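You operate a simulated robot arm through the tools that you are given. There is no shell and no other tool. Be economical: measure what you need, move in short steps, check, and stop when the job is done.

You run a simulated robot arm. Do the job below in one go: nothing can be reset, and whatever is moved stays where it is left.

Task
Charge the red cylinder with the hand pump to between 8 and 14 bar.
Fine: open the cart's green and black levers first and read the pump display; shut the black lever alone, then hold the orange lever down till the logger shows 0.

The check looks at the end state, three seconds after you hand in, the way a careful person would. Anything else that was tipped, shoved, dropped, spilled or broken makes it a failure.

Robot
A 7-joint arm with a fingered hand on a trunk, on a base that drives. Base frame: it is fixed to the floor where the robot stands at the start and does not move with it; the origin is under the middle of the robot, x ahead of it, y to its left, z up. Lengths are in mm, angles in degrees, forces in N, time in s.
Its first joint turns from -166.0 to 166.0 degrees. Places, roughly: black cart lever [800, -400, 600]; bleed valve [2200, -1200, 900]; blue cart lever [1200, -800, 600]; cart air knob [1500, -200, 700]; cart logger [900, -100, 1200]; cart logger switch [1000, 0, 1000]; cart stop button [1500, -200, 500]; clamp handle [1900, -600, 800]; gauge valve [2000, -1300, 900]; green cart lever [800, -100, 700]; hold knob [900, 0, 1000]; hose valve [1900, -1400, 900]; pump display [1300, 0, 800]; pump valve [2100, -1300, 900]; red cart lever [1200, -800, 300]; relief knob [1100, 100, 700]. Payload 3.7 kg.
The tool frame sits at the grasp point between the pads (the TCP): z along the fingers, y along the line on which they close. The tips reach 25 mm beyond it. The gripper opens to 88 mm. The gripper's body begins 29 mm behind the TCP. The gripper is a hand of 5 fingers: y runs from the thumb to the fingers, the wrist lies at [-13, -106, -174] in the tool frame.
Orientation is that of the tool frame in the base frame, as a unit quaternion [x, y, z, w]. With the fingers straight down and the wrist toward the robot, the tool's x, y and z point along [0, 1, 0], [1, 0, 0] and [0, 0, -1] of the base frame.

Tools
- The arm moves only by the tool drive_tool. Its argument "series" is a list of rows, each an object (a shift or turn left out is 0) with "xyz": the shift along the tool's x, y, z in m, a list of three; "rot": the turn, a rotation vector about the tool's x, y, z in degrees, a list of three. In form: [{"xyz": [x, y, z], "rot": [rx, ry, rz]}, ...]. A call has 1 to 20 rows; each row is the pose to reach, as a shift and turn from the pose commanded when the call began, along the tool's axes at that moment. Each row takes 0.2 s and may step no farther than 50 mm and 8.6 degrees from the row before; otherwise, the whole call is refused. A pose out of reach is approached as far as the arm can. The call stops where the force on the tool passes 40 N (or 10 N more than at its start, if that is more) or the arm is blocked; 0.2 s more then pass. In this call time passes only in rows, and 0.2 s behind the last. The reply holds the time, the measured pose of the TCP, the force on the tool along the base axes, the opening and the grip force, in the units named above and with some noise, with the torque about the TCP (base axes, N m) and any sound that the robot's microphone picked up.
- Cameras (640 x 400 px; columns grow to the right, rows downward): "scene" is now at [181.2, 180.1, 1316]; the picture's right is [-0.47, -0.88, 0.00], its down [-0.26, 0.14, -0.96] and it looks along [0.85, -0.45, -0.29] (base axes); focal length 258 px, centre (320, 200). "wrist" rides on the gripper at [59, -79, -105] in the tool frame; the picture's right is [-0.73, 0.32, -0.61], its down [-0.62, -0.68, 0.38] and it looks along [-0.29, 0.66, 0.70] (tool axes); focal length 234 px, centre (320, 200). There is no depth. A picture from a camera that has moved, and an enlarged one, comes with that camera's place and axes in the base frame and with its lens.
- camera(camera): a new picture of that camera. No time passes.
- steer(legs): drives the robot by 1 to 6 legs, each [ahead, left, turn to the left] in mm, mm and degrees, along the robot's own axes; the way and the turn of a leg run together, so that a leg with both is an arc; at most 1500 mm and 180 degrees a leg. The arm and the cameras ride along, it lands a little off, and it stops where it bumps. It gives what a move gives.
- set_fingers(index, middle, ring, little, thumb_bend, thumb_turn): sets how far each is bent, from 0 (flat) to 100 (curled in); at 30 the hand is open as for a grip, at 70 the pads meet at the TCP. One left out holds its place. A second passes; each finger stops where it meets its share of the squeeze, and holds until it gets a number again. It is the only way to open and close the hand. It gives what a move gives, with no picture; readings hold the bend of each and the force on index, middle, ring, little, thumb and palm. thumb_turn goes from beside the hand (0) to across from the fingers (100), as for a grip.
- aim_head(pan, tilt): turns the head with the scene camera to pan (to the left, within 120 degrees either way) and tilt (down, from -29 to 69), counted from straight ahead of the robot. It gives what a move gives.
- inspect(camera, box): a new picture of the part [left, top, right, bottom] of that camera's present view, enlarged. No time passes.
- hand_in(): hands the job in; it is judged then, once.

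Go step by step. Nothing tells you exact positions but the pictures and the camera data: compare them with the known pose of the tool, close in by small moves and look again before you grip or let go. The budget is 120 turns and 90 pictures, counting those below and the enlarged ones. Unless the task says otherwise, let go and move clear before handing in.

The tools are called as a command line: name --argument value ..., lists and objects as JSON in quotes. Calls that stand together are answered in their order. drive_tool: Moves the arm, as the interface text tells. Its arguments: {"type":"object","properties":{"series":{"type":"array"}},"required":["series"]} The other tools are called the same way: set_fingers (index, middle, ring, little, thumb_bend, thumb_turn) moves the fingers one by one; steer (legs) drives the base; aim_head (pan, tilt) turns the head that bears the scene camera; camera (camera) takes a picture; inspect (camera, box) takes an enlarged picture of a part of a camera's view; hand_in () hands the job in.

At the start:

```text
clock: 0.0
ee_pos: [583.0, -204.0, 1245.7]
tool_rot: [0.708, 0.707, 0.0, 0.001]
wrist_force: [-1.0, 0.2, 0.2]
ft_torque: [0.01, -0.01, 0.01]
finger_gap: 87.7
grip_force: 0.1
shape: jaw
bend: [30.0, 30.0, 30.0, 30.0, 30.0, 98.0]
finger forces: [0.0, 0.1, 0.1, 0.0, 0.0, 0.0]
robot x, y, heading: [0.8, -1.6, -0.1]
head pan, tilt: [-27.9, 17.0]
```

scene: 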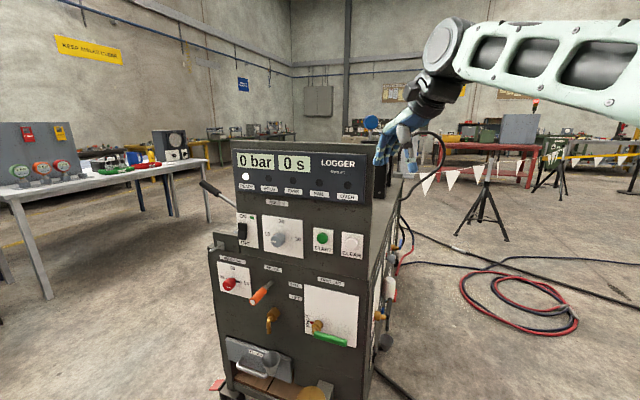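
wrist: 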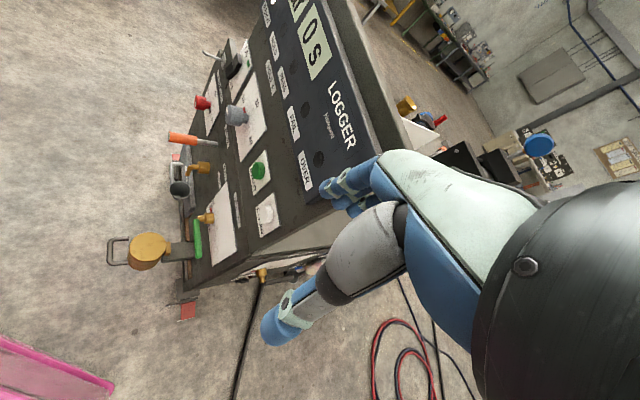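

I see the cart with the logger ahead of the robot; I need to read its labels and find the levers. Zooming in first.

inspect --camera "scene" --box '[200, 140, 400, 265]'

inspect --camera "scene" --box '[200, 240, 420, 400]'

```text
3.20 times, centred on (300, 202) of scene
camera zoom: at [181.2, 180.1, 1316.0], right [-0.47, -0.88, 0.0], down [-0.26, 0.14, -0.96], along [0.85, -0.45, -0.29], focal length 826 px, centre (384, 192)
```

zoom: 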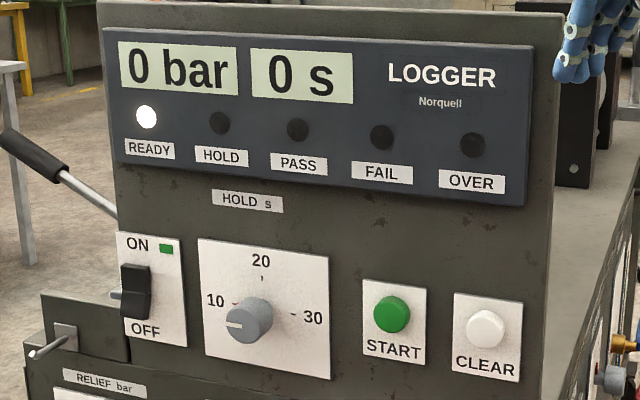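

```text
2.50 times, centred on (310, 320) of scene
camera zoom: at [181.2, 180.1, 1316.0], right [-0.47, -0.88, 0.0], down [-0.26, 0.14, -0.96], along [0.85, -0.45, -0.29], focal length 646 px, centre (345, -100)
```

zoom: 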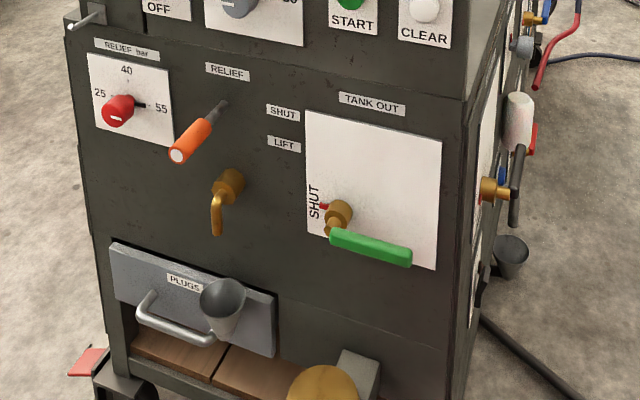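

The front shows the relief (orange), tank out (green) and logger. I'll look round for the black lever, the red cylinder and the hand pump.

inspect --camera "scene" --box '[370, 90, 640, 260]'

inspect --camera "scene" --box '[0, 100, 220, 240]'

inspect --camera "wrist" --box '[80, 140, 400, 340]'

```text
2.35 times, centred on (505, 175) of scene
camera zoom: at [181.2, 180.1, 1316.0], right [-0.47, -0.88, 0.0], down [-0.26, 0.14, -0.96], along [0.85, -0.45, -0.29], focal length 608 px, centre (-115, 259)
```

zoom: 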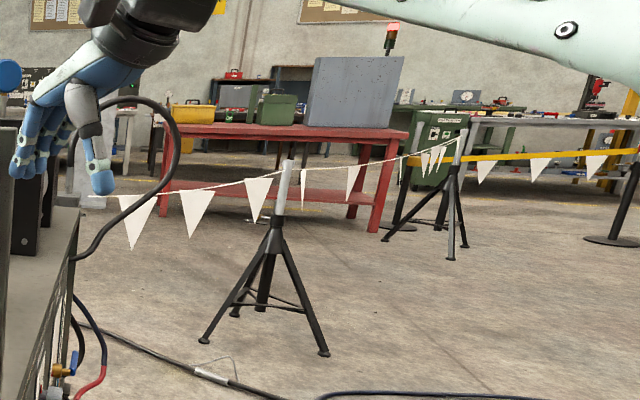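

```text
2.86 times, centred on (110, 170) of scene
camera zoom: at [181.2, 180.1, 1316.0], right [-0.47, -0.88, 0.0], down [-0.26, 0.14, -0.96], along [0.85, -0.45, -0.29], focal length 738 px, centre (920, 286)
```

zoom: 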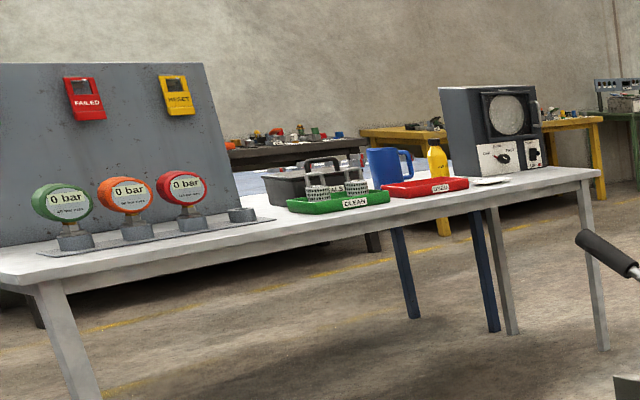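

```text
2.00 times, centred on (240, 240) of wrist
camera zoom: at [505.9, -146.4, 1349.1], right [0.32, -0.73, 0.61], down [-0.68, -0.62, -0.38], along [0.66, -0.29, -0.7], focal length 468 px, centre (480, 120)
```

zoom: 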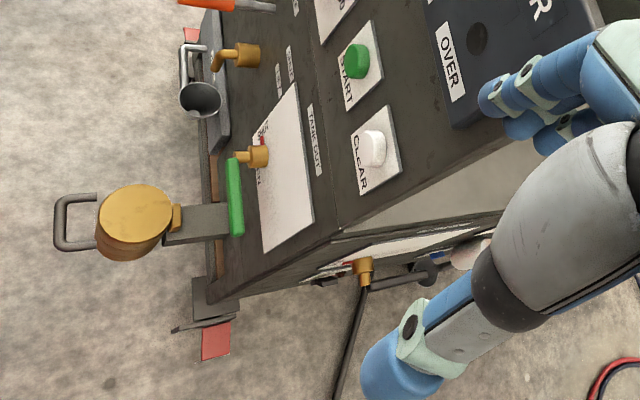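

The right side of the cart and what lies behind it are still hidden. I'll drive to the right, keeping clear of the cart, and look again.

steer --legs '[[-300, 0, 0], [0, -900, 0]]'

aim_head --pan 5 --tilt 22

camera --camera "scene"

```text
clock: 6.4
ee_pos: [281.0, -1114.1, 1244.0]
tool_rot: [0.709, 0.705, 0.0, -0.001]
wrist_force: [-0.4, -0.1, 0.3]
ft_torque: [0.01, 0.01, -0.02]
finger_gap: 87.5
grip_force: 0.1
shape: jaw
bend: [30.0, 30.0, 30.0, 30.0, 30.0, 98.0]
finger forces: [0.1, 0.1, 0.0, 0.0, 0.0, 0.0]
robot x, y, heading: [-302.9, -904.2, -0.3]
head pan, tilt: [-27.9, 17.0]
```

```text
clock: 7.4
ee_pos: [281.5, -1114.7, 1245.2]
tool_rot: [0.709, 0.705, -0.001, 0.0]
wrist_force: [-0.9, 0.3, -0.2]
ft_torque: [0.01, -0.04, -0.02]
finger_gap: 87.5
grip_force: 0.0
shape: jaw
bend: [30.0, 30.0, 30.0, 30.0, 30.0, 98.0]
finger forces: [0.1, 0.0, 0.1, 0.1, 0.0, 0.0]
robot x, y, heading: [-301.3, -903.5, -0.4]
head pan, tilt: [5.0, 22.0]
```

```text
82 pictures are left
camera scene: at [-110.1, -675.6, 1307.9], right [0.08, -1.0, 0.0], down [-0.37, -0.03, -0.93], along [0.92, 0.08, -0.37], focal length 258 px, centre (320, 200)
```

scene: 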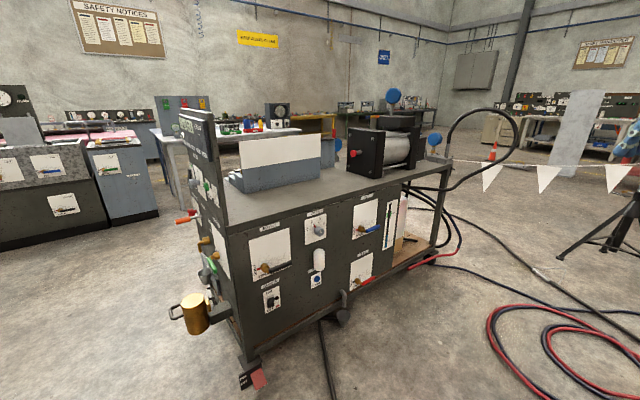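

inspect --camera "scene" --box '[170, 180, 330, 280]'

inspect --camera "scene" --box '[230, 180, 450, 320]'

inspect --camera "scene" --box '[320, 80, 640, 280]'

```text
4.00 times, centred on (250, 230) of scene
camera zoom: at [-110.1, -675.6, 1307.9], right [0.08, -1.0, 0.0], down [-0.37, -0.03, -0.93], along [0.92, 0.08, -0.37], focal length 1033 px, centre (600, 80)
```

zoom: 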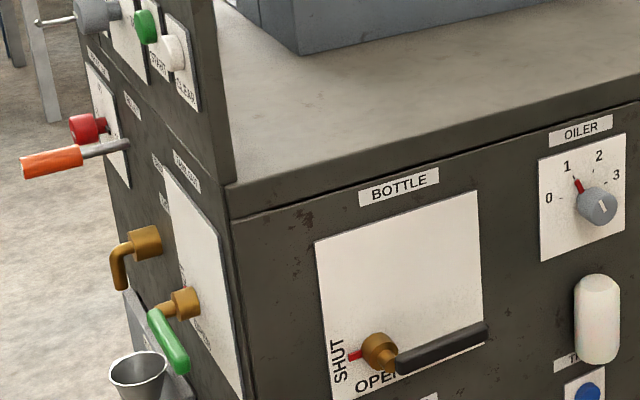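

```text
2.86 times, centred on (340, 250) of scene
camera zoom: at [-110.1, -675.6, 1307.9], right [0.08, -1.0, 0.0], down [-0.37, -0.03, -0.93], along [0.92, 0.08, -0.37], focal length 738 px, centre (263, 57)
```

zoom: 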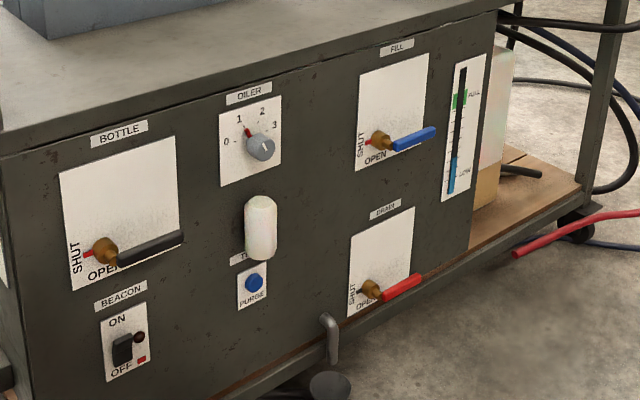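

```text
2.00 times, centred on (480, 180) of scene
camera zoom: at [-110.1, -675.6, 1307.9], right [0.08, -1.0, 0.0], down [-0.37, -0.03, -0.93], along [0.92, 0.08, -0.37], focal length 516 px, centre (0, 240)
```

zoom: 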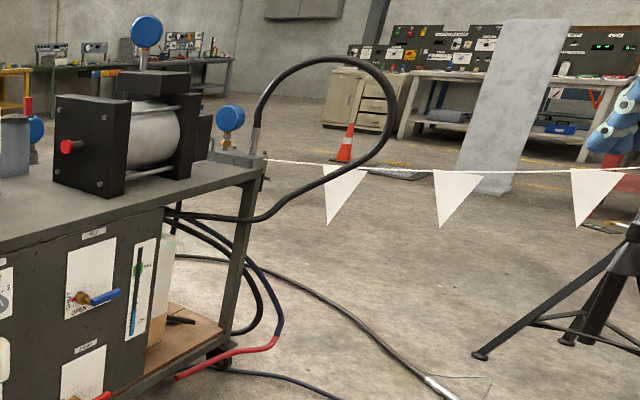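

The cart stands at about 45°, its right side bearing BOTTLE (black), FILL, DRAIN; handles shut when horizontal and open when up. Now I'll go look at the left side.

steer --legs '[[0, 1500, 0], [0, 300, 0]]'

aim_head --pan -18 --tilt 18

camera --camera "scene"

```text
clock: 13.7
ee_pos: [274.1, 223.9, 1244.3]
tool_rot: [0.71, 0.704, 0.0, 0.001]
wrist_force: [-0.3, 0.2, -0.3]
ft_torque: [0.03, 0.02, -0.01]
finger_gap: 87.5
grip_force: 0.0
shape: jaw
bend: [30.0, 30.0, 30.0, 30.0, 30.0, 98.0]
finger forces: [0.1, 0.0, 0.0, 0.1, 0.1, 0.0]
robot x, y, heading: [-307.4, 433.1, -0.4]
head pan, tilt: [5.0, 22.0]
stopped in leg 1: the robot was blocked; the commanded pose is now the measured one
```

```text
clock: 14.6
ee_pos: [273.8, 224.6, 1244.5]
tool_rot: [0.71, 0.704, 0.001, 0.001]
wrist_force: [-0.6, 0.2, 0.0]
ft_torque: [0.0, -0.03, 0.0]
finger_gap: 88.1
grip_force: 0.1
shape: jaw
bend: [30.0, 30.0, 30.0, 30.0, 30.0, 98.0]
finger forces: [0.0, 0.0, 0.1, 0.0, 0.0, 0.0]
robot x, y, heading: [-307.4, 433.8, -0.8]
head pan, tilt: [-18.0, 18.0]
```

```text
78 pictures are left
camera scene: at [-118.8, 627.0, 1314.4], right [-0.32, -0.95, 0.0], down [-0.29, 0.1, -0.95], along [0.9, -0.3, -0.31], focal length 258 px, centre (320, 200)
```

scene: 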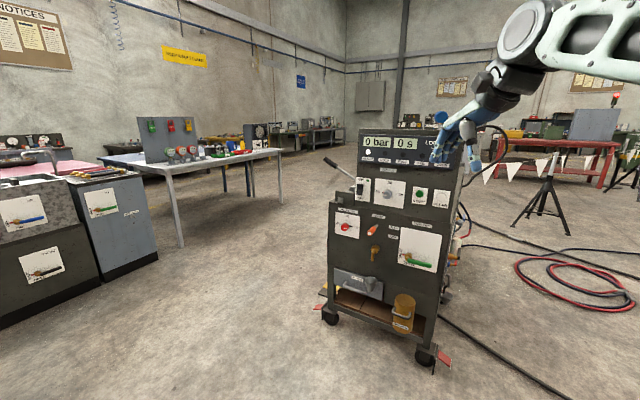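

Something stopped the base on its left; I'll look at what it is before going on.

aim_head --pan 60 --tilt 45

camera --camera "scene"

```text
clock: 16.1
ee_pos: [275.2, 223.6, 1244.5]
tool_rot: [0.71, 0.704, 0.0, 0.0]
wrist_force: [-0.7, 0.6, 0.0]
ft_torque: [0.01, 0.05, 0.01]
finger_gap: 87.8
grip_force: 0.0
shape: jaw
bend: [30.0, 30.0, 30.0, 30.0, 30.0, 98.0]
finger forces: [0.0, 0.1, 0.0, 0.0, 0.1, 0.1]
robot x, y, heading: [-310.9, 433.5, -0.4]
head pan, tilt: [60.0, 45.0]
```

```text
77 pictures are left
camera scene: at [-166.1, 726.6, 1272.5], right [0.86, -0.51, 0.0], down [-0.36, -0.61, -0.71], along [0.36, 0.61, -0.71], focal length 258 px, centre (320, 200)
```

scene: 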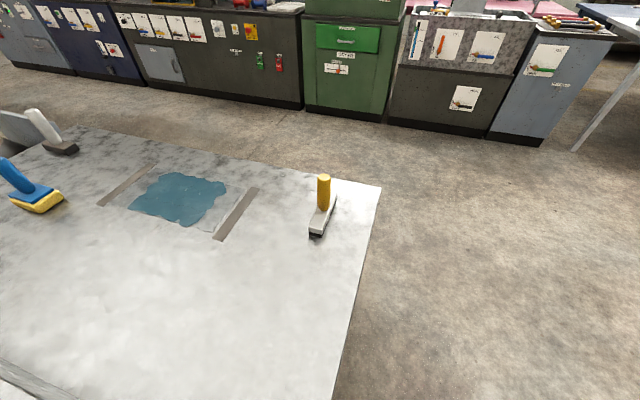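

I touched a table standing at 45° on my left; its things look undisturbed. I'll back off it and drive round the cart's left side with wide clearance.

steer --legs '[[200, -60, 0], [400, 0, 0], [600, 400, 0], [500, 0, 0], [0, 0, -100]]'

aim_head --pan 25 --tilt 25

camera --camera "scene"

```text
clock: 30.1
ee_pos: [1079.6, 224.9, 1244.2]
tool_rot: [0.995, -0.101, -0.001, 0.0]
wrist_force: [0.3, -0.2, -0.6]
ft_torque: [0.0, 0.0, 0.0]
finger_gap: 87.6
grip_force: 0.1
shape: jaw
bend: [30.0, 30.0, 30.0, 30.0, 30.0, 98.0]
finger forces: [0.1, 0.1, 0.0, 0.1, 0.1, 0.0]
robot x, y, heading: [1396.1, 755.7, -101.7]
head pan, tilt: [60.0, 45.0]
```

```text
clock: 31.2
ee_pos: [1079.5, 225.9, 1244.7]
tool_rot: [0.995, -0.101, 0.0, 0.001]
wrist_force: [0.0, -0.2, 0.5]
ft_torque: [0.01, -0.01, -0.02]
finger_gap: 87.4
grip_force: 0.0
shape: jaw
bend: [30.0, 30.0, 30.0, 30.0, 30.0, 98.0]
finger forces: [0.0, 0.0, 0.1, 0.0, 0.0, 0.1]
robot x, y, heading: [1399.6, 754.0, -101.7]
head pan, tilt: [25.0, 25.0]
```

```text
76 pictures are left
camera scene: at [1618.3, 521.7, 1303.0], right [-0.97, -0.23, 0.0], down [-0.1, 0.41, -0.91], along [0.21, -0.88, -0.42], focal length 258 px, centre (320, 200)
```

scene: 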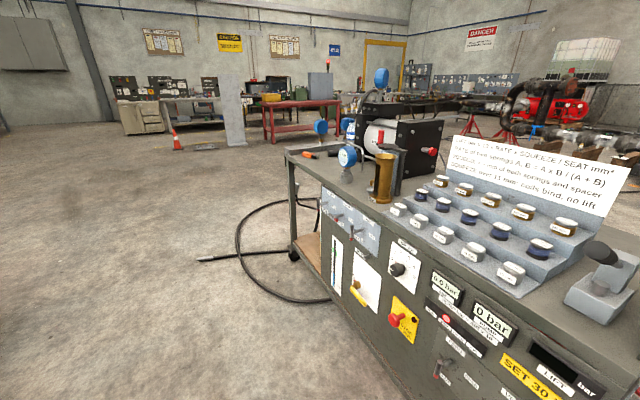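

inspect --camera "scene" --box '[420, 120, 640, 260]'

inspect --camera "scene" --box '[380, 240, 640, 400]'

inspect --camera "scene" --box '[280, 50, 460, 170]'

inspect --camera "scene" --box '[280, 160, 480, 360]'

```text
2.86 times, centred on (530, 190) of scene
camera zoom: at [1618.3, 521.7, 1303.0], right [-0.97, -0.23, 0.0], down [-0.1, 0.41, -0.91], along [0.21, -0.88, -0.42], focal length 738 px, centre (-280, 229)
```

zoom: 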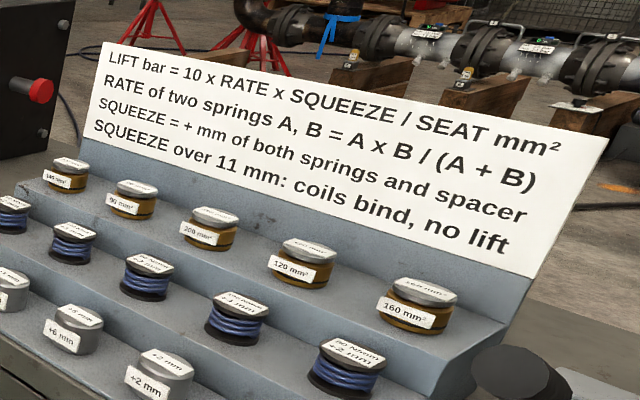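

```text
2.46 times, centred on (510, 320) of scene
camera zoom: at [1618.3, 521.7, 1303.0], right [-0.97, -0.23, 0.0], down [-0.1, 0.41, -0.91], along [0.21, -0.88, -0.42], focal length 636 px, centre (-148, -95)
```

zoom: 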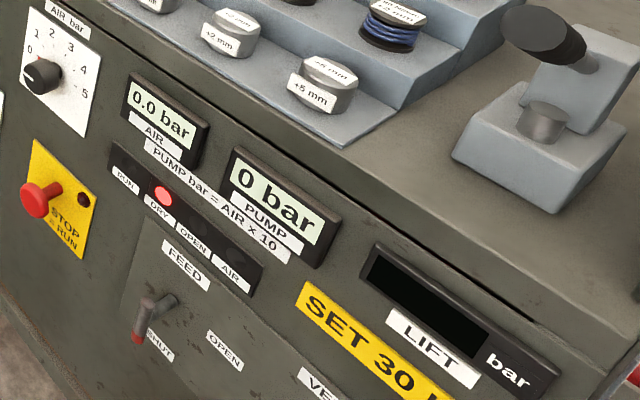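

```text
3.33 times, centred on (370, 110) of scene
camera zoom: at [1618.3, 521.7, 1303.0], right [-0.97, -0.23, 0.0], down [-0.1, 0.41, -0.91], along [0.21, -0.88, -0.42], focal length 861 px, centre (153, 500)
```

zoom: 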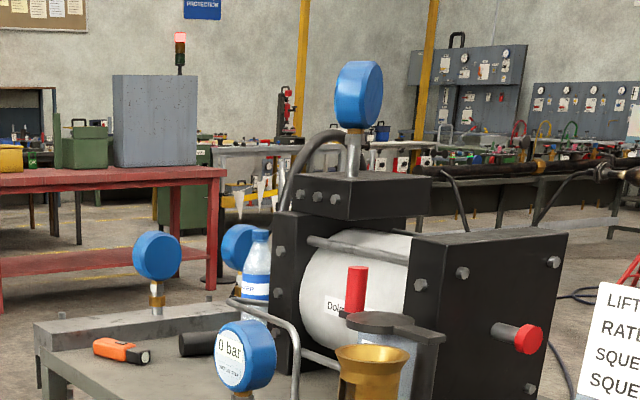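

```text
2.00 times, centred on (380, 260) of scene
camera zoom: at [1618.3, 521.7, 1303.0], right [-0.97, -0.23, 0.0], down [-0.1, 0.41, -0.91], along [0.21, -0.88, -0.42], focal length 516 px, centre (200, 80)
```

zoom: 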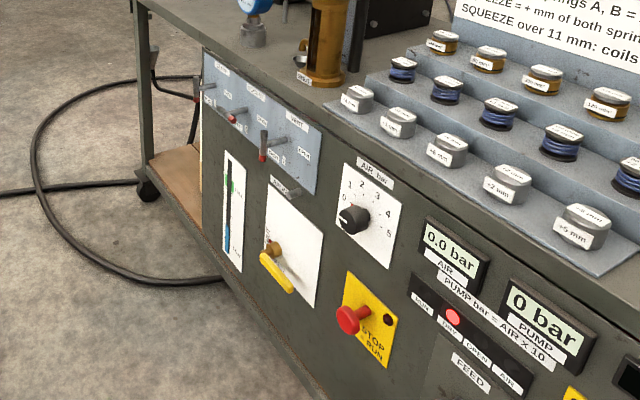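

The left side has air pump controls, a feed valve and displays (PUMP 0 bar, DRY lamp), plus a device with a black-gripped lever at the deck's front corner. I'll look closer at that.

aim_head --pan -8 --tilt 32

camera --camera "scene"

camera --camera "wrist"

```text
clock: 32.1
ee_pos: [1079.7, 225.7, 1243.4]
tool_rot: [0.995, -0.101, 0.0, 0.0]
wrist_force: [-0.6, 0.1, -0.2]
ft_torque: [0.02, 0.01, 0.03]
finger_gap: 87.8
grip_force: 0.1
shape: jaw
bend: [30.0, 30.0, 30.0, 30.0, 30.0, 98.0]
finger forces: [0.0, 0.1, 0.0, 0.0, 0.1, 0.0]
robot x, y, heading: [1395.0, 757.8, -101.5]
head pan, tilt: [-8.0, 32.0]
```

```text
71 pictures are left
camera scene: at [1566.9, 526.9, 1292.0], right [-0.94, 0.34, 0.0], down [0.18, 0.5, -0.85], along [-0.28, -0.8, -0.53], focal length 258 px, centre (320, 200)
```

scene: 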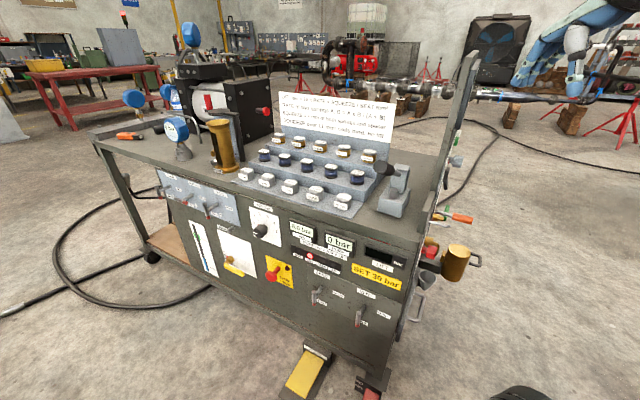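

```text
70 pictures are left
camera wrist: at [1154.3, 290.4, 1349.0], right [-0.78, -0.17, 0.61], down [-0.47, 0.79, -0.38], along [-0.42, -0.58, -0.7], focal length 234 px, centre (320, 200)
```

wrist: 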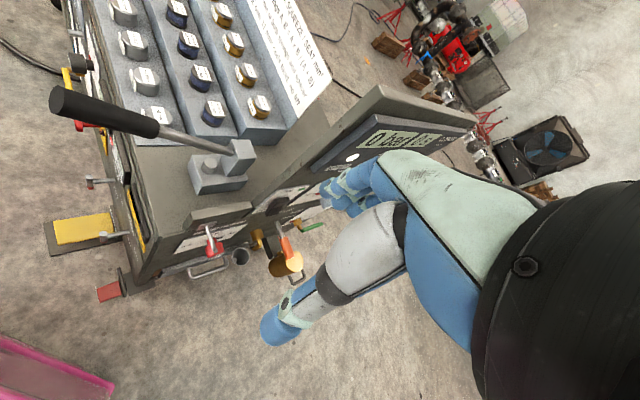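

inspect --camera "scene" --box '[130, 170, 420, 350]'

inspect --camera "scene" --box '[80, 60, 260, 180]'

inspect --camera "wrist" --box '[30, 60, 330, 280]'

```text
2.21 times, centred on (275, 260) of scene
camera zoom: at [1566.9, 526.9, 1292.0], right [-0.94, 0.34, 0.0], down [0.18, 0.5, -0.85], along [-0.28, -0.8, -0.53], focal length 570 px, centre (419, 68)
```

zoom: 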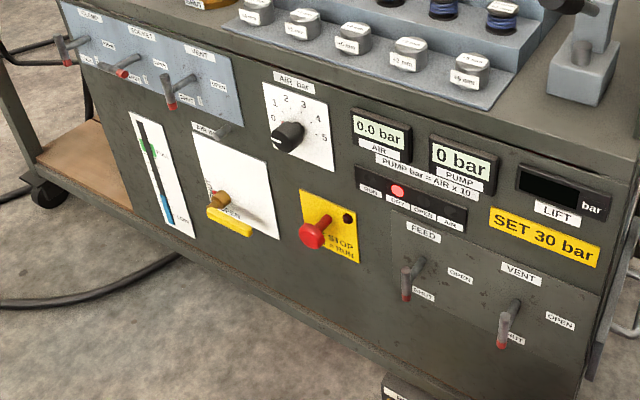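

```text
3.33 times, centred on (170, 120) of scene
camera zoom: at [1566.9, 526.9, 1292.0], right [-0.94, 0.34, 0.0], down [0.18, 0.5, -0.85], along [-0.28, -0.8, -0.53], focal length 861 px, centre (820, 467)
```

zoom: 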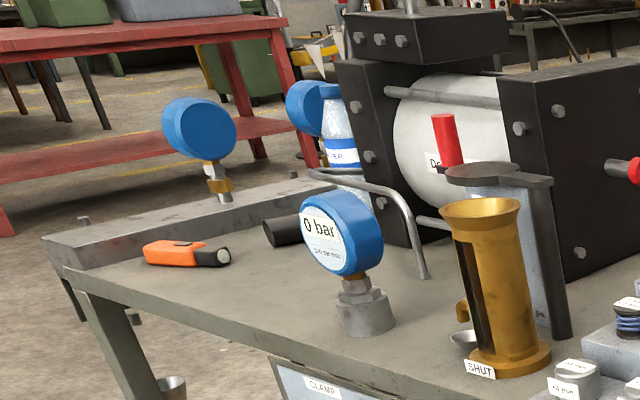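

```text
1.82 times, centred on (180, 170) of wrist
camera zoom: at [1154.3, 290.4, 1349.0], right [-0.78, -0.17, 0.61], down [-0.47, 0.79, -0.38], along [-0.42, -0.58, -0.7], focal length 426 px, centre (574, 254)
```

zoom: 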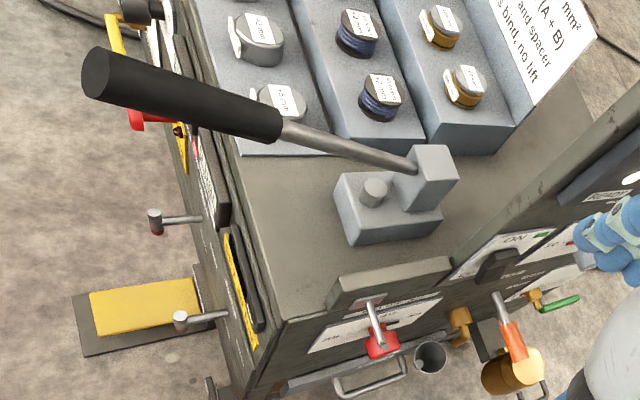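

The hand pump is the block at the deck's front-left corner; its lever sticks out over the left side, with a grip end near (1298,131,1075). I estimate the green handle runs from (800,-136,669) to (699,-182,665), horizontal, and the orange tip is at (856,53,797). I'll go to the cart's front, keeping clear of the lever.

steer --legs '[[0, 0, 55], [-560, 0, 0], [0, -1000, 0]]'

aim_head --pan 0 --tilt 40

camera --camera "scene"

camera --camera "wrist"

```text
clock: 42.6
ee_pos: [540.5, -84.5, 1244.0]
tool_rot: [0.93, 0.369, 0.0, 0.001]
wrist_force: [-0.6, 0.2, -0.9]
ft_torque: [0.01, -0.02, 0.01]
finger_gap: 87.7
grip_force: 0.1
shape: jaw
bend: [30.0, 30.0, 30.0, 30.0, 30.0, 98.0]
finger forces: [0.0, 0.0, 0.0, 0.0, 0.0, 0.0]
robot x, y, heading: [289.2, 483.4, -46.6]
head pan, tilt: [-8.0, 32.0]
```

```text
clock: 43.3
ee_pos: [541.1, -85.0, 1244.0]
tool_rot: [0.93, 0.369, 0.0, 0.0]
wrist_force: [-0.2, 0.2, 1.1]
ft_torque: [-0.02, -0.02, 0.0]
finger_gap: 87.7
grip_force: 0.0
shape: jaw
bend: [30.0, 30.0, 30.0, 30.0, 30.0, 98.0]
finger forces: [0.0, 0.0, 0.0, 0.0, 0.0, 0.1]
robot x, y, heading: [288.2, 477.9, -46.3]
head pan, tilt: [0.0, 40.0]
```

```text
66 pictures are left
camera scene: at [578.0, 499.4, 1279.8], right [-0.73, -0.69, 0.0], down [-0.44, 0.47, -0.77], along [0.53, -0.56, -0.64], focal length 258 px, centre (320, 200)
```

scene: 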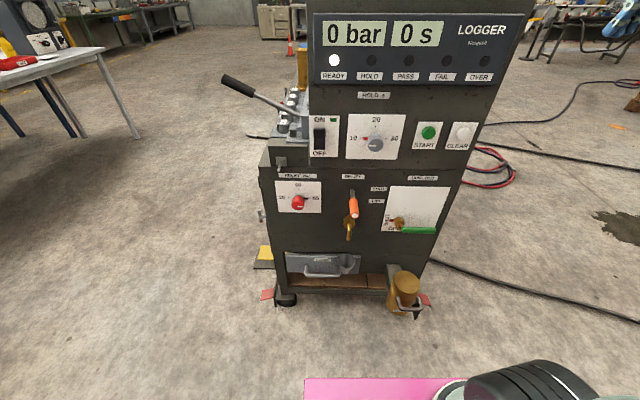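

```text
65 pictures are left
camera wrist: at [530.1, 13.1, 1349.1], right [-0.31, -0.73, 0.61], down [-0.92, 0.07, -0.38], along [0.24, -0.68, -0.7], focal length 234 px, centre (320, 200)
```

wrist: 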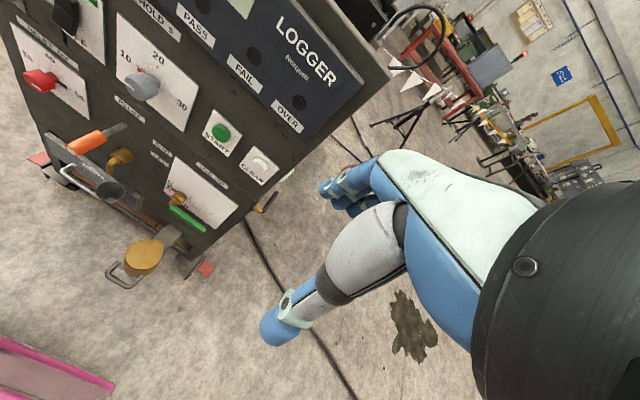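

I'm in front with a clear view. I'll close the fingers to a beak, and bring the hand down in front of the panel to the right of the green handle, tilting it 60° forward.

set_fingers --index 70 --middle 70 --ring 70 --little 70 --thumb_bend 65

drive_tool --series '[{"xyz": [0.004, 0.005, 0.045], "rot": [-6, 0, 0]}, {"xyz": [0.008, 0.01, 0.09], "rot": [-12, 0, 0]}, {"xyz": [0.012, 0.015, 0.135], "rot": [-18, 0, 0]}, {"xyz": [0.016, 0.02, 0.18], "rot": [-24, 0, 0]}, {"xyz": [0.02, 0.025, 0.225], "rot": [-30, 0, 0]}, {"xyz": [0.024, 0.03, 0.27], "rot": [-36, 0, 0]}, {"xyz": [0.028, 0.035, 0.315], "rot": [-42, 0, 0]}, {"xyz": [0.032, 0.04, 0.36], "rot": [-48, 0, 0]}, {"xyz": [0.036, 0.045, 0.405], "rot": [-54, 0, 0]}, {"xyz": [0.04, 0.05, 0.45], "rot": [-60, 0, 0]}, {"xyz": [0.04, 0.06, 0.5], "rot": [-60, 0, 0]}]'

camera --camera "scene"

```text
clock: 44.3
ee_pos: [539.8, -83.8, 1244.9]
tool_rot: [0.93, 0.368, 0.0, 0.0]
wrist_force: [0.7, 0.5, 0.2]
ft_torque: [0.01, -0.02, -0.01]
finger_gap: 4.1
grip_force: 0.0
shape: fingers
bend: [70.0, 70.0, 70.0, 70.0, 65.0, 98.0]
finger forces: [0.1, 0.0, 0.0, 0.0, 0.0, 0.0]
robot x, y, heading: [292.3, 482.1, -46.8]
head pan, tilt: [0.0, 40.0]
```

```text
refused: row 11 steps farther than a row can; nothing moved
```

```text
64 pictures are left
camera scene: at [578.0, 499.5, 1279.7], right [-0.73, -0.69, 0.0], down [-0.44, 0.47, -0.77], along [0.53, -0.56, -0.64], focal length 258 px, centre (320, 200)
```

scene: 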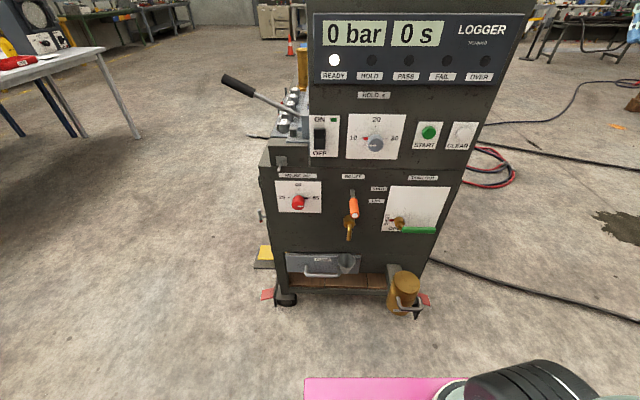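

The last row was too long, nothing moved; sending it again with shorter steps.

drive_tool --series '[{"xyz": [0.004, 0.005, 0.045], "rot": [-6, 0, 0]}, {"xyz": [0.008, 0.01, 0.09], "rot": [-12, 0, 0]}, {"xyz": [0.012, 0.015, 0.135], "rot": [-18, 0, 0]}, {"xyz": [0.016, 0.02, 0.18], "rot": [-24, 0, 0]}, {"xyz": [0.02, 0.025, 0.225], "rot": [-30, 0, 0]}, {"xyz": [0.024, 0.03, 0.27], "rot": [-36, 0, 0]}, {"xyz": [0.028, 0.035, 0.315], "rot": [-42, 0, 0]}, {"xyz": [0.032, 0.04, 0.36], "rot": [-48, 0, 0]}, {"xyz": [0.036, 0.045, 0.405], "rot": [-54, 0, 0]}, {"xyz": [0.04, 0.05, 0.45], "rot": [-60, 0, 0]}, {"xyz": [0.04, 0.055, 0.49], "rot": [-60, 0, 0]}]'

camera --camera "scene"

```text
clock: 46.7
ee_pos: [619.3, -211.2, 724.6]
tool_rot: [0.804, 0.321, 0.185, 0.465]
wrist_force: [1.0, -0.6, -0.7]
ft_torque: [0.03, 0.0, 0.04]
finger_gap: 3.8
grip_force: 0.0
shape: fingers
bend: [70.0, 70.0, 70.0, 70.0, 65.0, 98.0]
finger forces: [0.0, 0.0, 0.1, 0.1, 0.1, 0.0]
out of reach, approached as far as the arm can: row 6, 7, 8, 9, 10, 11
robot x, y, heading: [292.6, 477.6, -46.5]
head pan, tilt: [0.0, 40.0]
```

```text
63 pictures are left
camera scene: at [578.1, 499.6, 1279.7], right [-0.73, -0.69, 0.0], down [-0.44, 0.47, -0.77], along [0.53, -0.56, -0.64], focal length 258 px, centre (320, 200)
```

scene: 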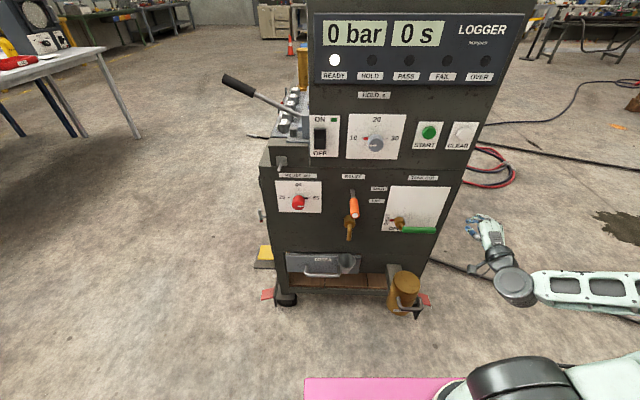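

The tilted hand is too near for the arm there; I'll back the base 90 mm so that the green handle falls in the middle of the reach.

steer --legs '[[-90, 0, 0]]'

drive_tool --series '[{"xyz": [0, 0, 0]}]'

```text
clock: 47.8
ee_pos: [555.2, -146.7, 725.2]
tool_rot: [0.805, 0.319, 0.184, 0.465]
wrist_force: [-1.3, -0.1, 0.2]
ft_torque: [0.0, 0.04, -0.03]
finger_gap: 3.7
grip_force: 0.0
shape: fingers
bend: [70.0, 70.0, 70.0, 70.0, 65.0, 98.0]
finger forces: [0.1, 0.0, 0.0, 0.0, 0.0, 0.0]
robot x, y, heading: [228.9, 547.2, -46.7]
head pan, tilt: [0.0, 40.0]
```

```text
clock: 48.2
ee_pos: [556.5, -146.7, 724.1]
tool_rot: [0.805, 0.32, 0.185, 0.465]
wrist_force: [-0.5, 0.3, 0.1]
ft_torque: [0.01, 0.05, 0.01]
finger_gap: 4.0
grip_force: 0.0
shape: fingers
bend: [70.0, 70.0, 70.0, 70.0, 65.0, 98.0]
finger forces: [0.0, 0.0, 0.0, 0.0, 0.0, 0.1]
robot x, y, heading: [224.7, 548.2, -46.6]
head pan, tilt: [0.0, 40.0]
```

drive_tool --series '[{"xyz": [0.019, -0.02, 0.026]}, {"xyz": [0.038, -0.04, 0.051]}, {"xyz": [0.057, -0.06, 0.077]}, {"xyz": [0.075, -0.079, 0.102]}]'

inspect --camera "scene" --box '[300, 160, 540, 310]'

```text
clock: 49.2
ee_pos: [643.0, -128.7, 603.9]
tool_rot: [0.805, 0.319, 0.184, 0.465]
wrist_force: [-0.5, 0.2, 0.0]
ft_torque: [0.01, 0.02, 0.01]
finger_gap: 3.6
grip_force: 0.0
shape: fingers
bend: [70.0, 70.0, 70.0, 70.0, 65.0, 98.0]
finger forces: [0.0, 0.0, 0.1, 0.0, 0.0, 0.0]
robot x, y, heading: [225.6, 548.2, -46.9]
head pan, tilt: [0.0, 40.0]
```

```text
2.67 times, centred on (420, 235) of scene
camera zoom: at [515.7, 565.0, 1279.7], right [-0.73, -0.69, 0.0], down [-0.44, 0.47, -0.77], along [0.52, -0.56, -0.64], focal length 689 px, centre (53, 107)
```

zoom: 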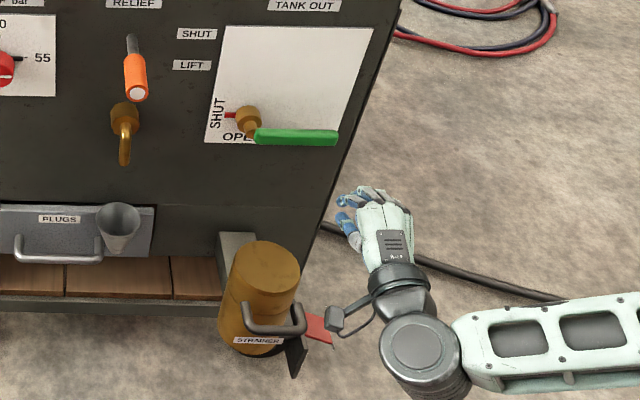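

The hand is beside the strainer, below the handle. Curled fingers slope too steeply for lifting, so I'll straighten them, tilt 15° more and check the shape.

set_fingers --index 10 --middle 10 --ring 10 --little 10 --thumb_bend 60

drive_tool --series '[{"xyz": [0, -0.015, 0.008], "rot": [-5, 0, 0]}, {"xyz": [0, -0.03, 0.016], "rot": [-10, 0, 0]}, {"xyz": [0, -0.045, 0.024], "rot": [-15, 0, 0]}]'

inspect --camera "scene" --box '[340, 180, 500, 280]'

camera --camera "wrist"

```text
clock: 50.2
ee_pos: [644.6, -130.0, 604.3]
tool_rot: [0.805, 0.32, 0.185, 0.465]
wrist_force: [0.3, -0.1, 1.0]
ft_torque: [0.02, -0.02, -0.01]
finger_gap: 76.3
grip_force: 0.2
shape: fingers
bend: [10.0, 10.0, 10.0, 10.0, 60.0, 98.0]
finger forces: [0.0, 0.0, 0.0, 0.0, 0.0, 0.1]
robot x, y, heading: [225.8, 541.2, -46.8]
head pan, tilt: [0.0, 40.0]
```

```text
clock: 51.0
ee_pos: [646.7, -139.1, 578.2]
tool_rot: [0.738, 0.293, 0.224, 0.565]
wrist_force: [0.0, -0.7, 0.0]
ft_torque: [0.03, 0.03, 0.04]
finger_gap: 76.3
grip_force: 0.1
shape: fingers
bend: [10.0, 10.0, 10.0, 10.0, 60.0, 98.0]
finger forces: [0.0, 0.0, 0.0, 0.1, 0.1, 0.0]
out of reach, approached as far as the arm can: row 3
robot x, y, heading: [225.2, 549.1, -46.8]
head pan, tilt: [0.0, 40.0]
```

```text
4.00 times, centred on (420, 230) of scene
camera zoom: at [515.8, 565.2, 1279.7], right [-0.73, -0.69, 0.0], down [-0.44, 0.47, -0.77], along [0.53, -0.56, -0.64], focal length 1033 px, centre (-80, 80)
```

zoom: 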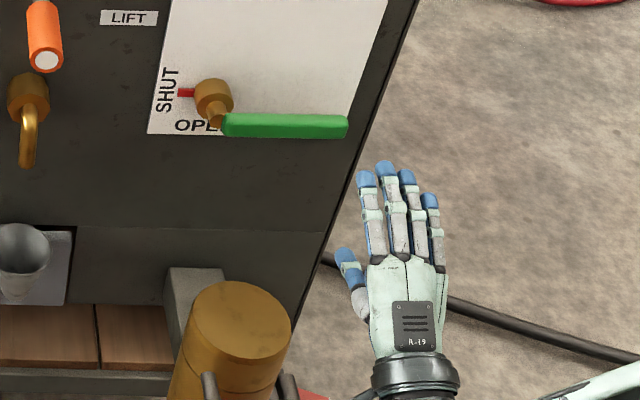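

```text
60 pictures are left
camera wrist: at [606.7, -10.0, 529.3], right [-0.87, -0.13, 0.47], down [-0.32, -0.57, -0.76], along [0.37, -0.81, 0.45], focal length 234 px, centre (320, 200)
```

wrist: 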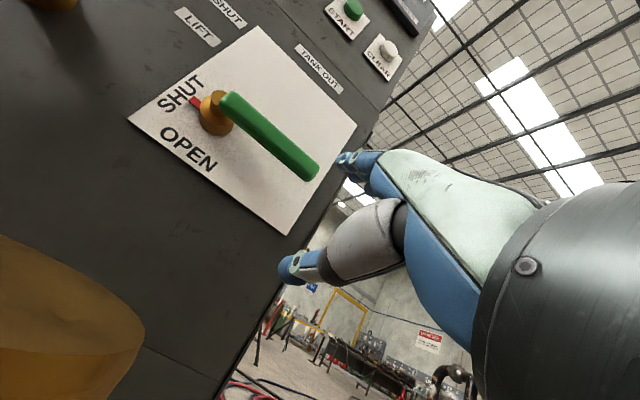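

The open hand's index finger is just right of and below the handle. I'll shift left and forward to bring index and middle fingers under its outer end.

drive_tool --series '[{"xyz": [0.026, 0.004, 0.017]}, {"xyz": [0.052, 0.008, 0.034]}]'

inspect --camera "scene" --box '[340, 180, 500, 280]'

camera --camera "wrist"

```text
clock: 51.6
ee_pos: [708.2, -127.8, 576.9]
tool_rot: [0.738, 0.292, 0.224, 0.566]
wrist_force: [-1.0, -0.5, 0.5]
ft_torque: [0.0, -0.01, -0.01]
finger_gap: 76.2
grip_force: 0.0
shape: fingers
bend: [10.0, 10.0, 10.0, 10.0, 60.0, 98.0]
finger forces: [0.1, 0.1, 0.0, 0.0, 0.0, 0.1]
robot x, y, heading: [225.3, 545.8, -46.9]
head pan, tilt: [0.0, 40.0]
```

```text
4.00 times, centred on (420, 230) of scene
camera zoom: at [515.8, 564.9, 1279.7], right [-0.73, -0.69, 0.0], down [-0.44, 0.47, -0.77], along [0.52, -0.56, -0.64], focal length 1033 px, centre (-80, 80)
```

zoom: 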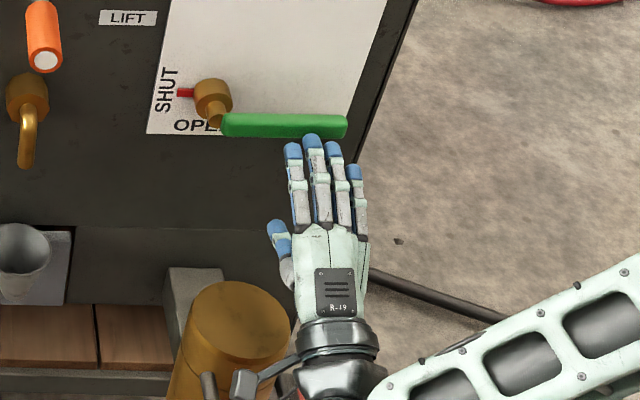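

```text
58 pictures are left
camera wrist: at [668.4, 0.2, 528.3], right [-0.87, -0.13, 0.47], down [-0.32, -0.57, -0.76], along [0.37, -0.81, 0.45], focal length 234 px, centre (320, 200)
```

wrist: 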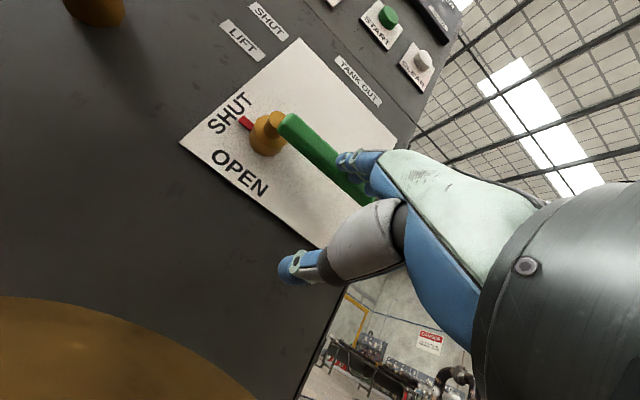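

The fingertips sit below and just short of the handle; the wrist camera is near the strainer, so I'll raise 20 mm first and then go 25 mm forward.

drive_tool --series '[{"xyz": [0, 0.019, -0.005]}, {"xyz": [0, 0.026, 0.02]}]'

inspect --camera "scene" --box '[340, 180, 500, 280]'

inspect --camera "wrist" --box '[200, 60, 440, 260]'

```text
clock: 52.2
ee_pos: [727.0, -145.6, 599.0]
tool_rot: [0.737, 0.294, 0.226, 0.566]
wrist_force: [-9.8, 13.3, 6.1]
ft_torque: [-0.95, -0.67, -0.11]
finger_gap: 82.9
grip_force: 7.9
shape: fingers
bend: [6.0, 9.0, 7.0, 10.0, 60.0, 98.0]
finger forces: [6.6, 2.9, 4.8, 1.3, 0.1, 0.0]
robot x, y, heading: [225.6, 544.7, -46.8]
head pan, tilt: [0.0, 40.0]
```

```text
4.00 times, centred on (420, 230) of scene
camera zoom: at [515.4, 565.9, 1279.8], right [-0.73, -0.69, 0.0], down [-0.44, 0.47, -0.77], along [0.53, -0.56, -0.64], focal length 1033 px, centre (-80, 80)
```

zoom: 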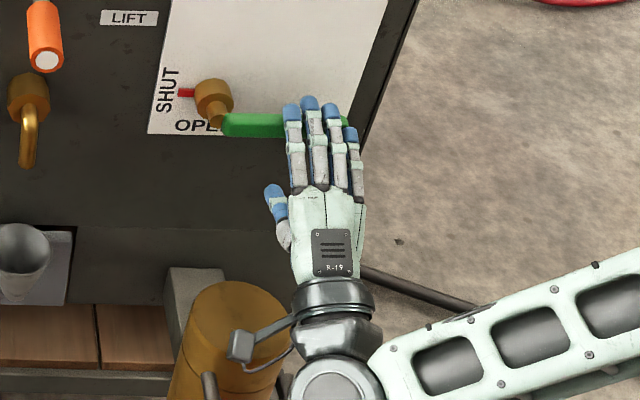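

```text
2.00 times, centred on (320, 160) of wrist
camera zoom: at [686.8, -17.3, 548.9], right [-0.87, -0.13, 0.47], down [-0.32, -0.57, -0.76], along [0.37, -0.81, 0.46], focal length 468 px, centre (320, 280)
```

zoom: 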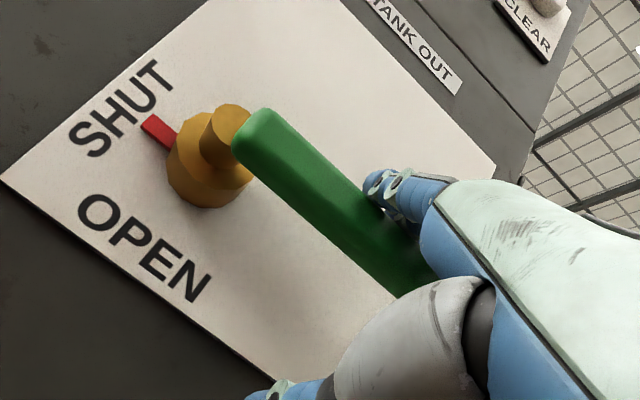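

The fingers lie in front of the handle, pressing its face, so they ride higher than I judged. I'll back off, raise the hand to handle height and roll it 45° so that thumb (below right) and fingers (above left) form a fork around the handle.

drive_tool --series '[{"xyz": [0, -0.009, -0.034]}, {"xyz": [0, -0.018, -0.068]}, {"xyz": [0, 0.015, -0.077]}, {"xyz": [0, 0.048, -0.086]}, {"xyz": [0, 0.048, -0.086], "rot": [0, 0, -8]}, {"xyz": [0, 0.048, -0.086], "rot": [0, 0, -16]}, {"xyz": [0, 0.048, -0.086], "rot": [0, 0, -24]}, {"xyz": [0, 0.048, -0.086], "rot": [0, 0, -32]}, {"xyz": [0, 0.048, -0.086], "rot": [0, 0, -40]}]'

set_fingers --index 30 --middle 30 --ring 30 --little 30 --thumb_bend 30

inspect --camera "scene" --box '[340, 160, 540, 285]'

camera --camera "wrist"

```text
clock: 54.2
ee_pos: [678.7, -95.3, 666.4]
tool_rot: [0.592, 0.529, 0.018, 0.608]
wrist_force: [-0.4, 0.3, -0.2]
ft_torque: [0.04, 0.01, 0.02]
finger_gap: 76.3
grip_force: 0.0
shape: fingers
bend: [10.0, 10.0, 10.0, 10.0, 60.0, 98.0]
finger forces: [0.0, 0.0, 0.0, 0.1, 0.1, 0.0]
robot x, y, heading: [225.3, 544.5, -46.6]
head pan, tilt: [0.0, 40.0]
```

```text
clock: 55.2
ee_pos: [679.0, -96.0, 664.9]
tool_rot: [0.592, 0.528, 0.017, 0.609]
wrist_force: [-0.2, -0.3, 1.1]
ft_torque: [0.01, -0.02, 0.0]
finger_gap: 84.9
grip_force: 0.1
shape: fingers
bend: [30.0, 30.0, 30.0, 30.0, 30.0, 98.0]
finger forces: [0.0, 0.0, 0.0, 0.0, 0.0, 0.0]
robot x, y, heading: [226.3, 546.7, -46.8]
head pan, tilt: [0.0, 40.0]
```

```text
3.20 times, centred on (440, 222) of scene
camera zoom: at [515.9, 565.2, 1279.7], right [-0.73, -0.69, 0.0], down [-0.44, 0.47, -0.77], along [0.53, -0.56, -0.64], focal length 826 px, centre (-64, 128)
```

zoom: 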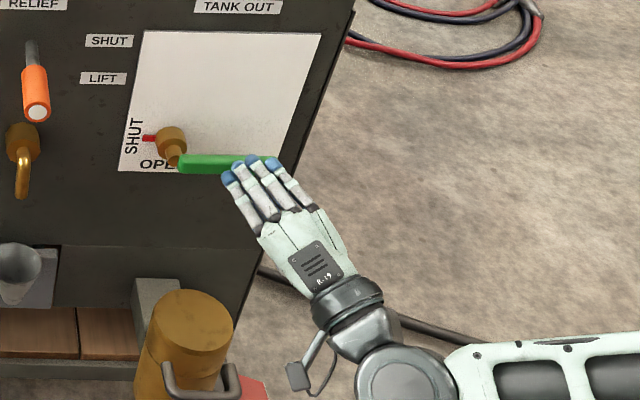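

```text
54 pictures are left
camera wrist: at [588.1, -7.8, 598.1], right [-0.53, 0.05, 0.85], down [-0.43, -0.88, -0.22], along [0.73, -0.48, 0.49], focal length 234 px, centre (320, 200)
```

wrist: 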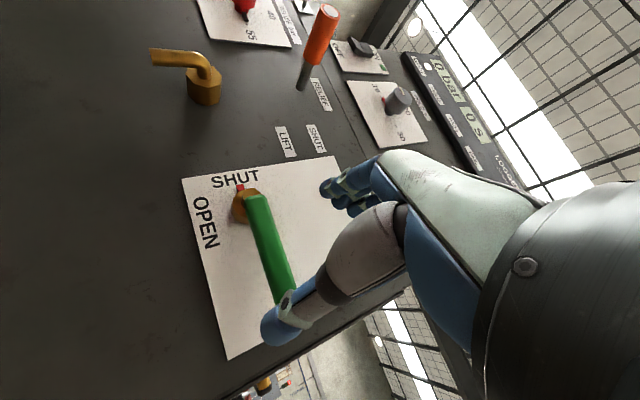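

The wrist now clears the strainer, and the fork straddles the handle. I'll roll back by 20° for finger clearance at the pivot and slide forward over the handle.

drive_tool --series '[{"xyz": [-0.005, -0.004, 0], "rot": [0, 0, 7]}, {"xyz": [-0.011, -0.009, 0], "rot": [0, 0, 14]}, {"xyz": [-0.011, -0.009, 0], "rot": [0, 0, 20]}, {"xyz": [-0.016, -0.003, 0.03], "rot": [0, 0, 20]}, {"xyz": [-0.022, 0.004, 0.063], "rot": [0, 0, 20]}]'

inspect --camera "scene" --box '[340, 160, 540, 285]'

camera --camera "wrist"

```text
clock: 56.4
ee_pos: [712.1, -153.3, 666.3]
tool_rot: [0.675, 0.416, 0.123, 0.596]
wrist_force: [-0.2, 0.4, 0.3]
ft_torque: [0.0, 0.08, -0.02]
finger_gap: 84.9
grip_force: 0.1
shape: fingers
bend: [30.0, 30.0, 30.0, 30.0, 30.0, 98.0]
finger forces: [0.0, 0.0, 0.0, 0.0, 0.0, 0.1]
robot x, y, heading: [227.5, 547.6, -46.7]
head pan, tilt: [0.0, 40.0]
```

```text
3.20 times, centred on (440, 222) of scene
camera zoom: at [515.8, 565.1, 1279.7], right [-0.73, -0.69, 0.0], down [-0.44, 0.47, -0.77], along [0.53, -0.56, -0.64], focal length 826 px, centre (-64, 128)
```

zoom: 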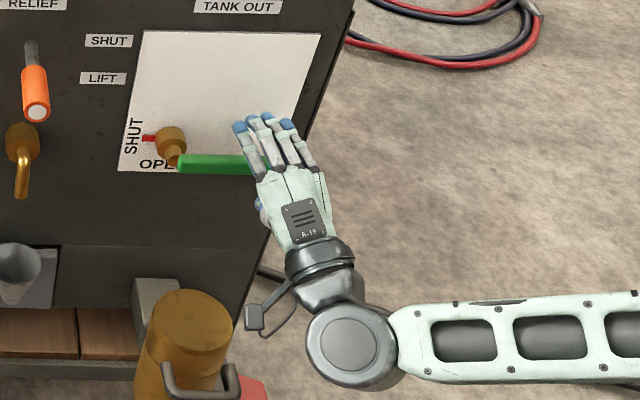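

```text
52 pictures are left
camera wrist: at [647.8, -42.4, 602.0], right [-0.72, -0.07, 0.69], down [-0.42, -0.75, -0.51], along [0.55, -0.66, 0.51], focal length 234 px, centre (320, 200)
```

wrist: 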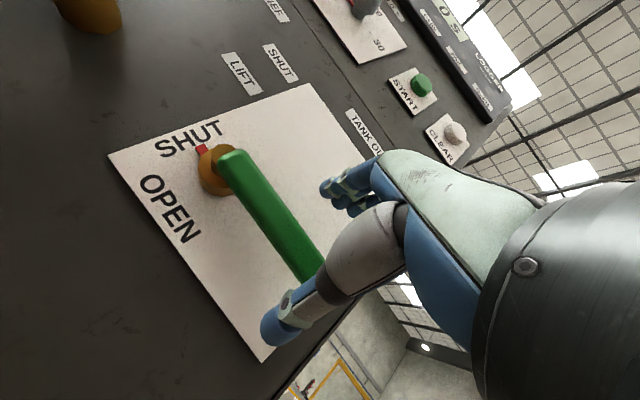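

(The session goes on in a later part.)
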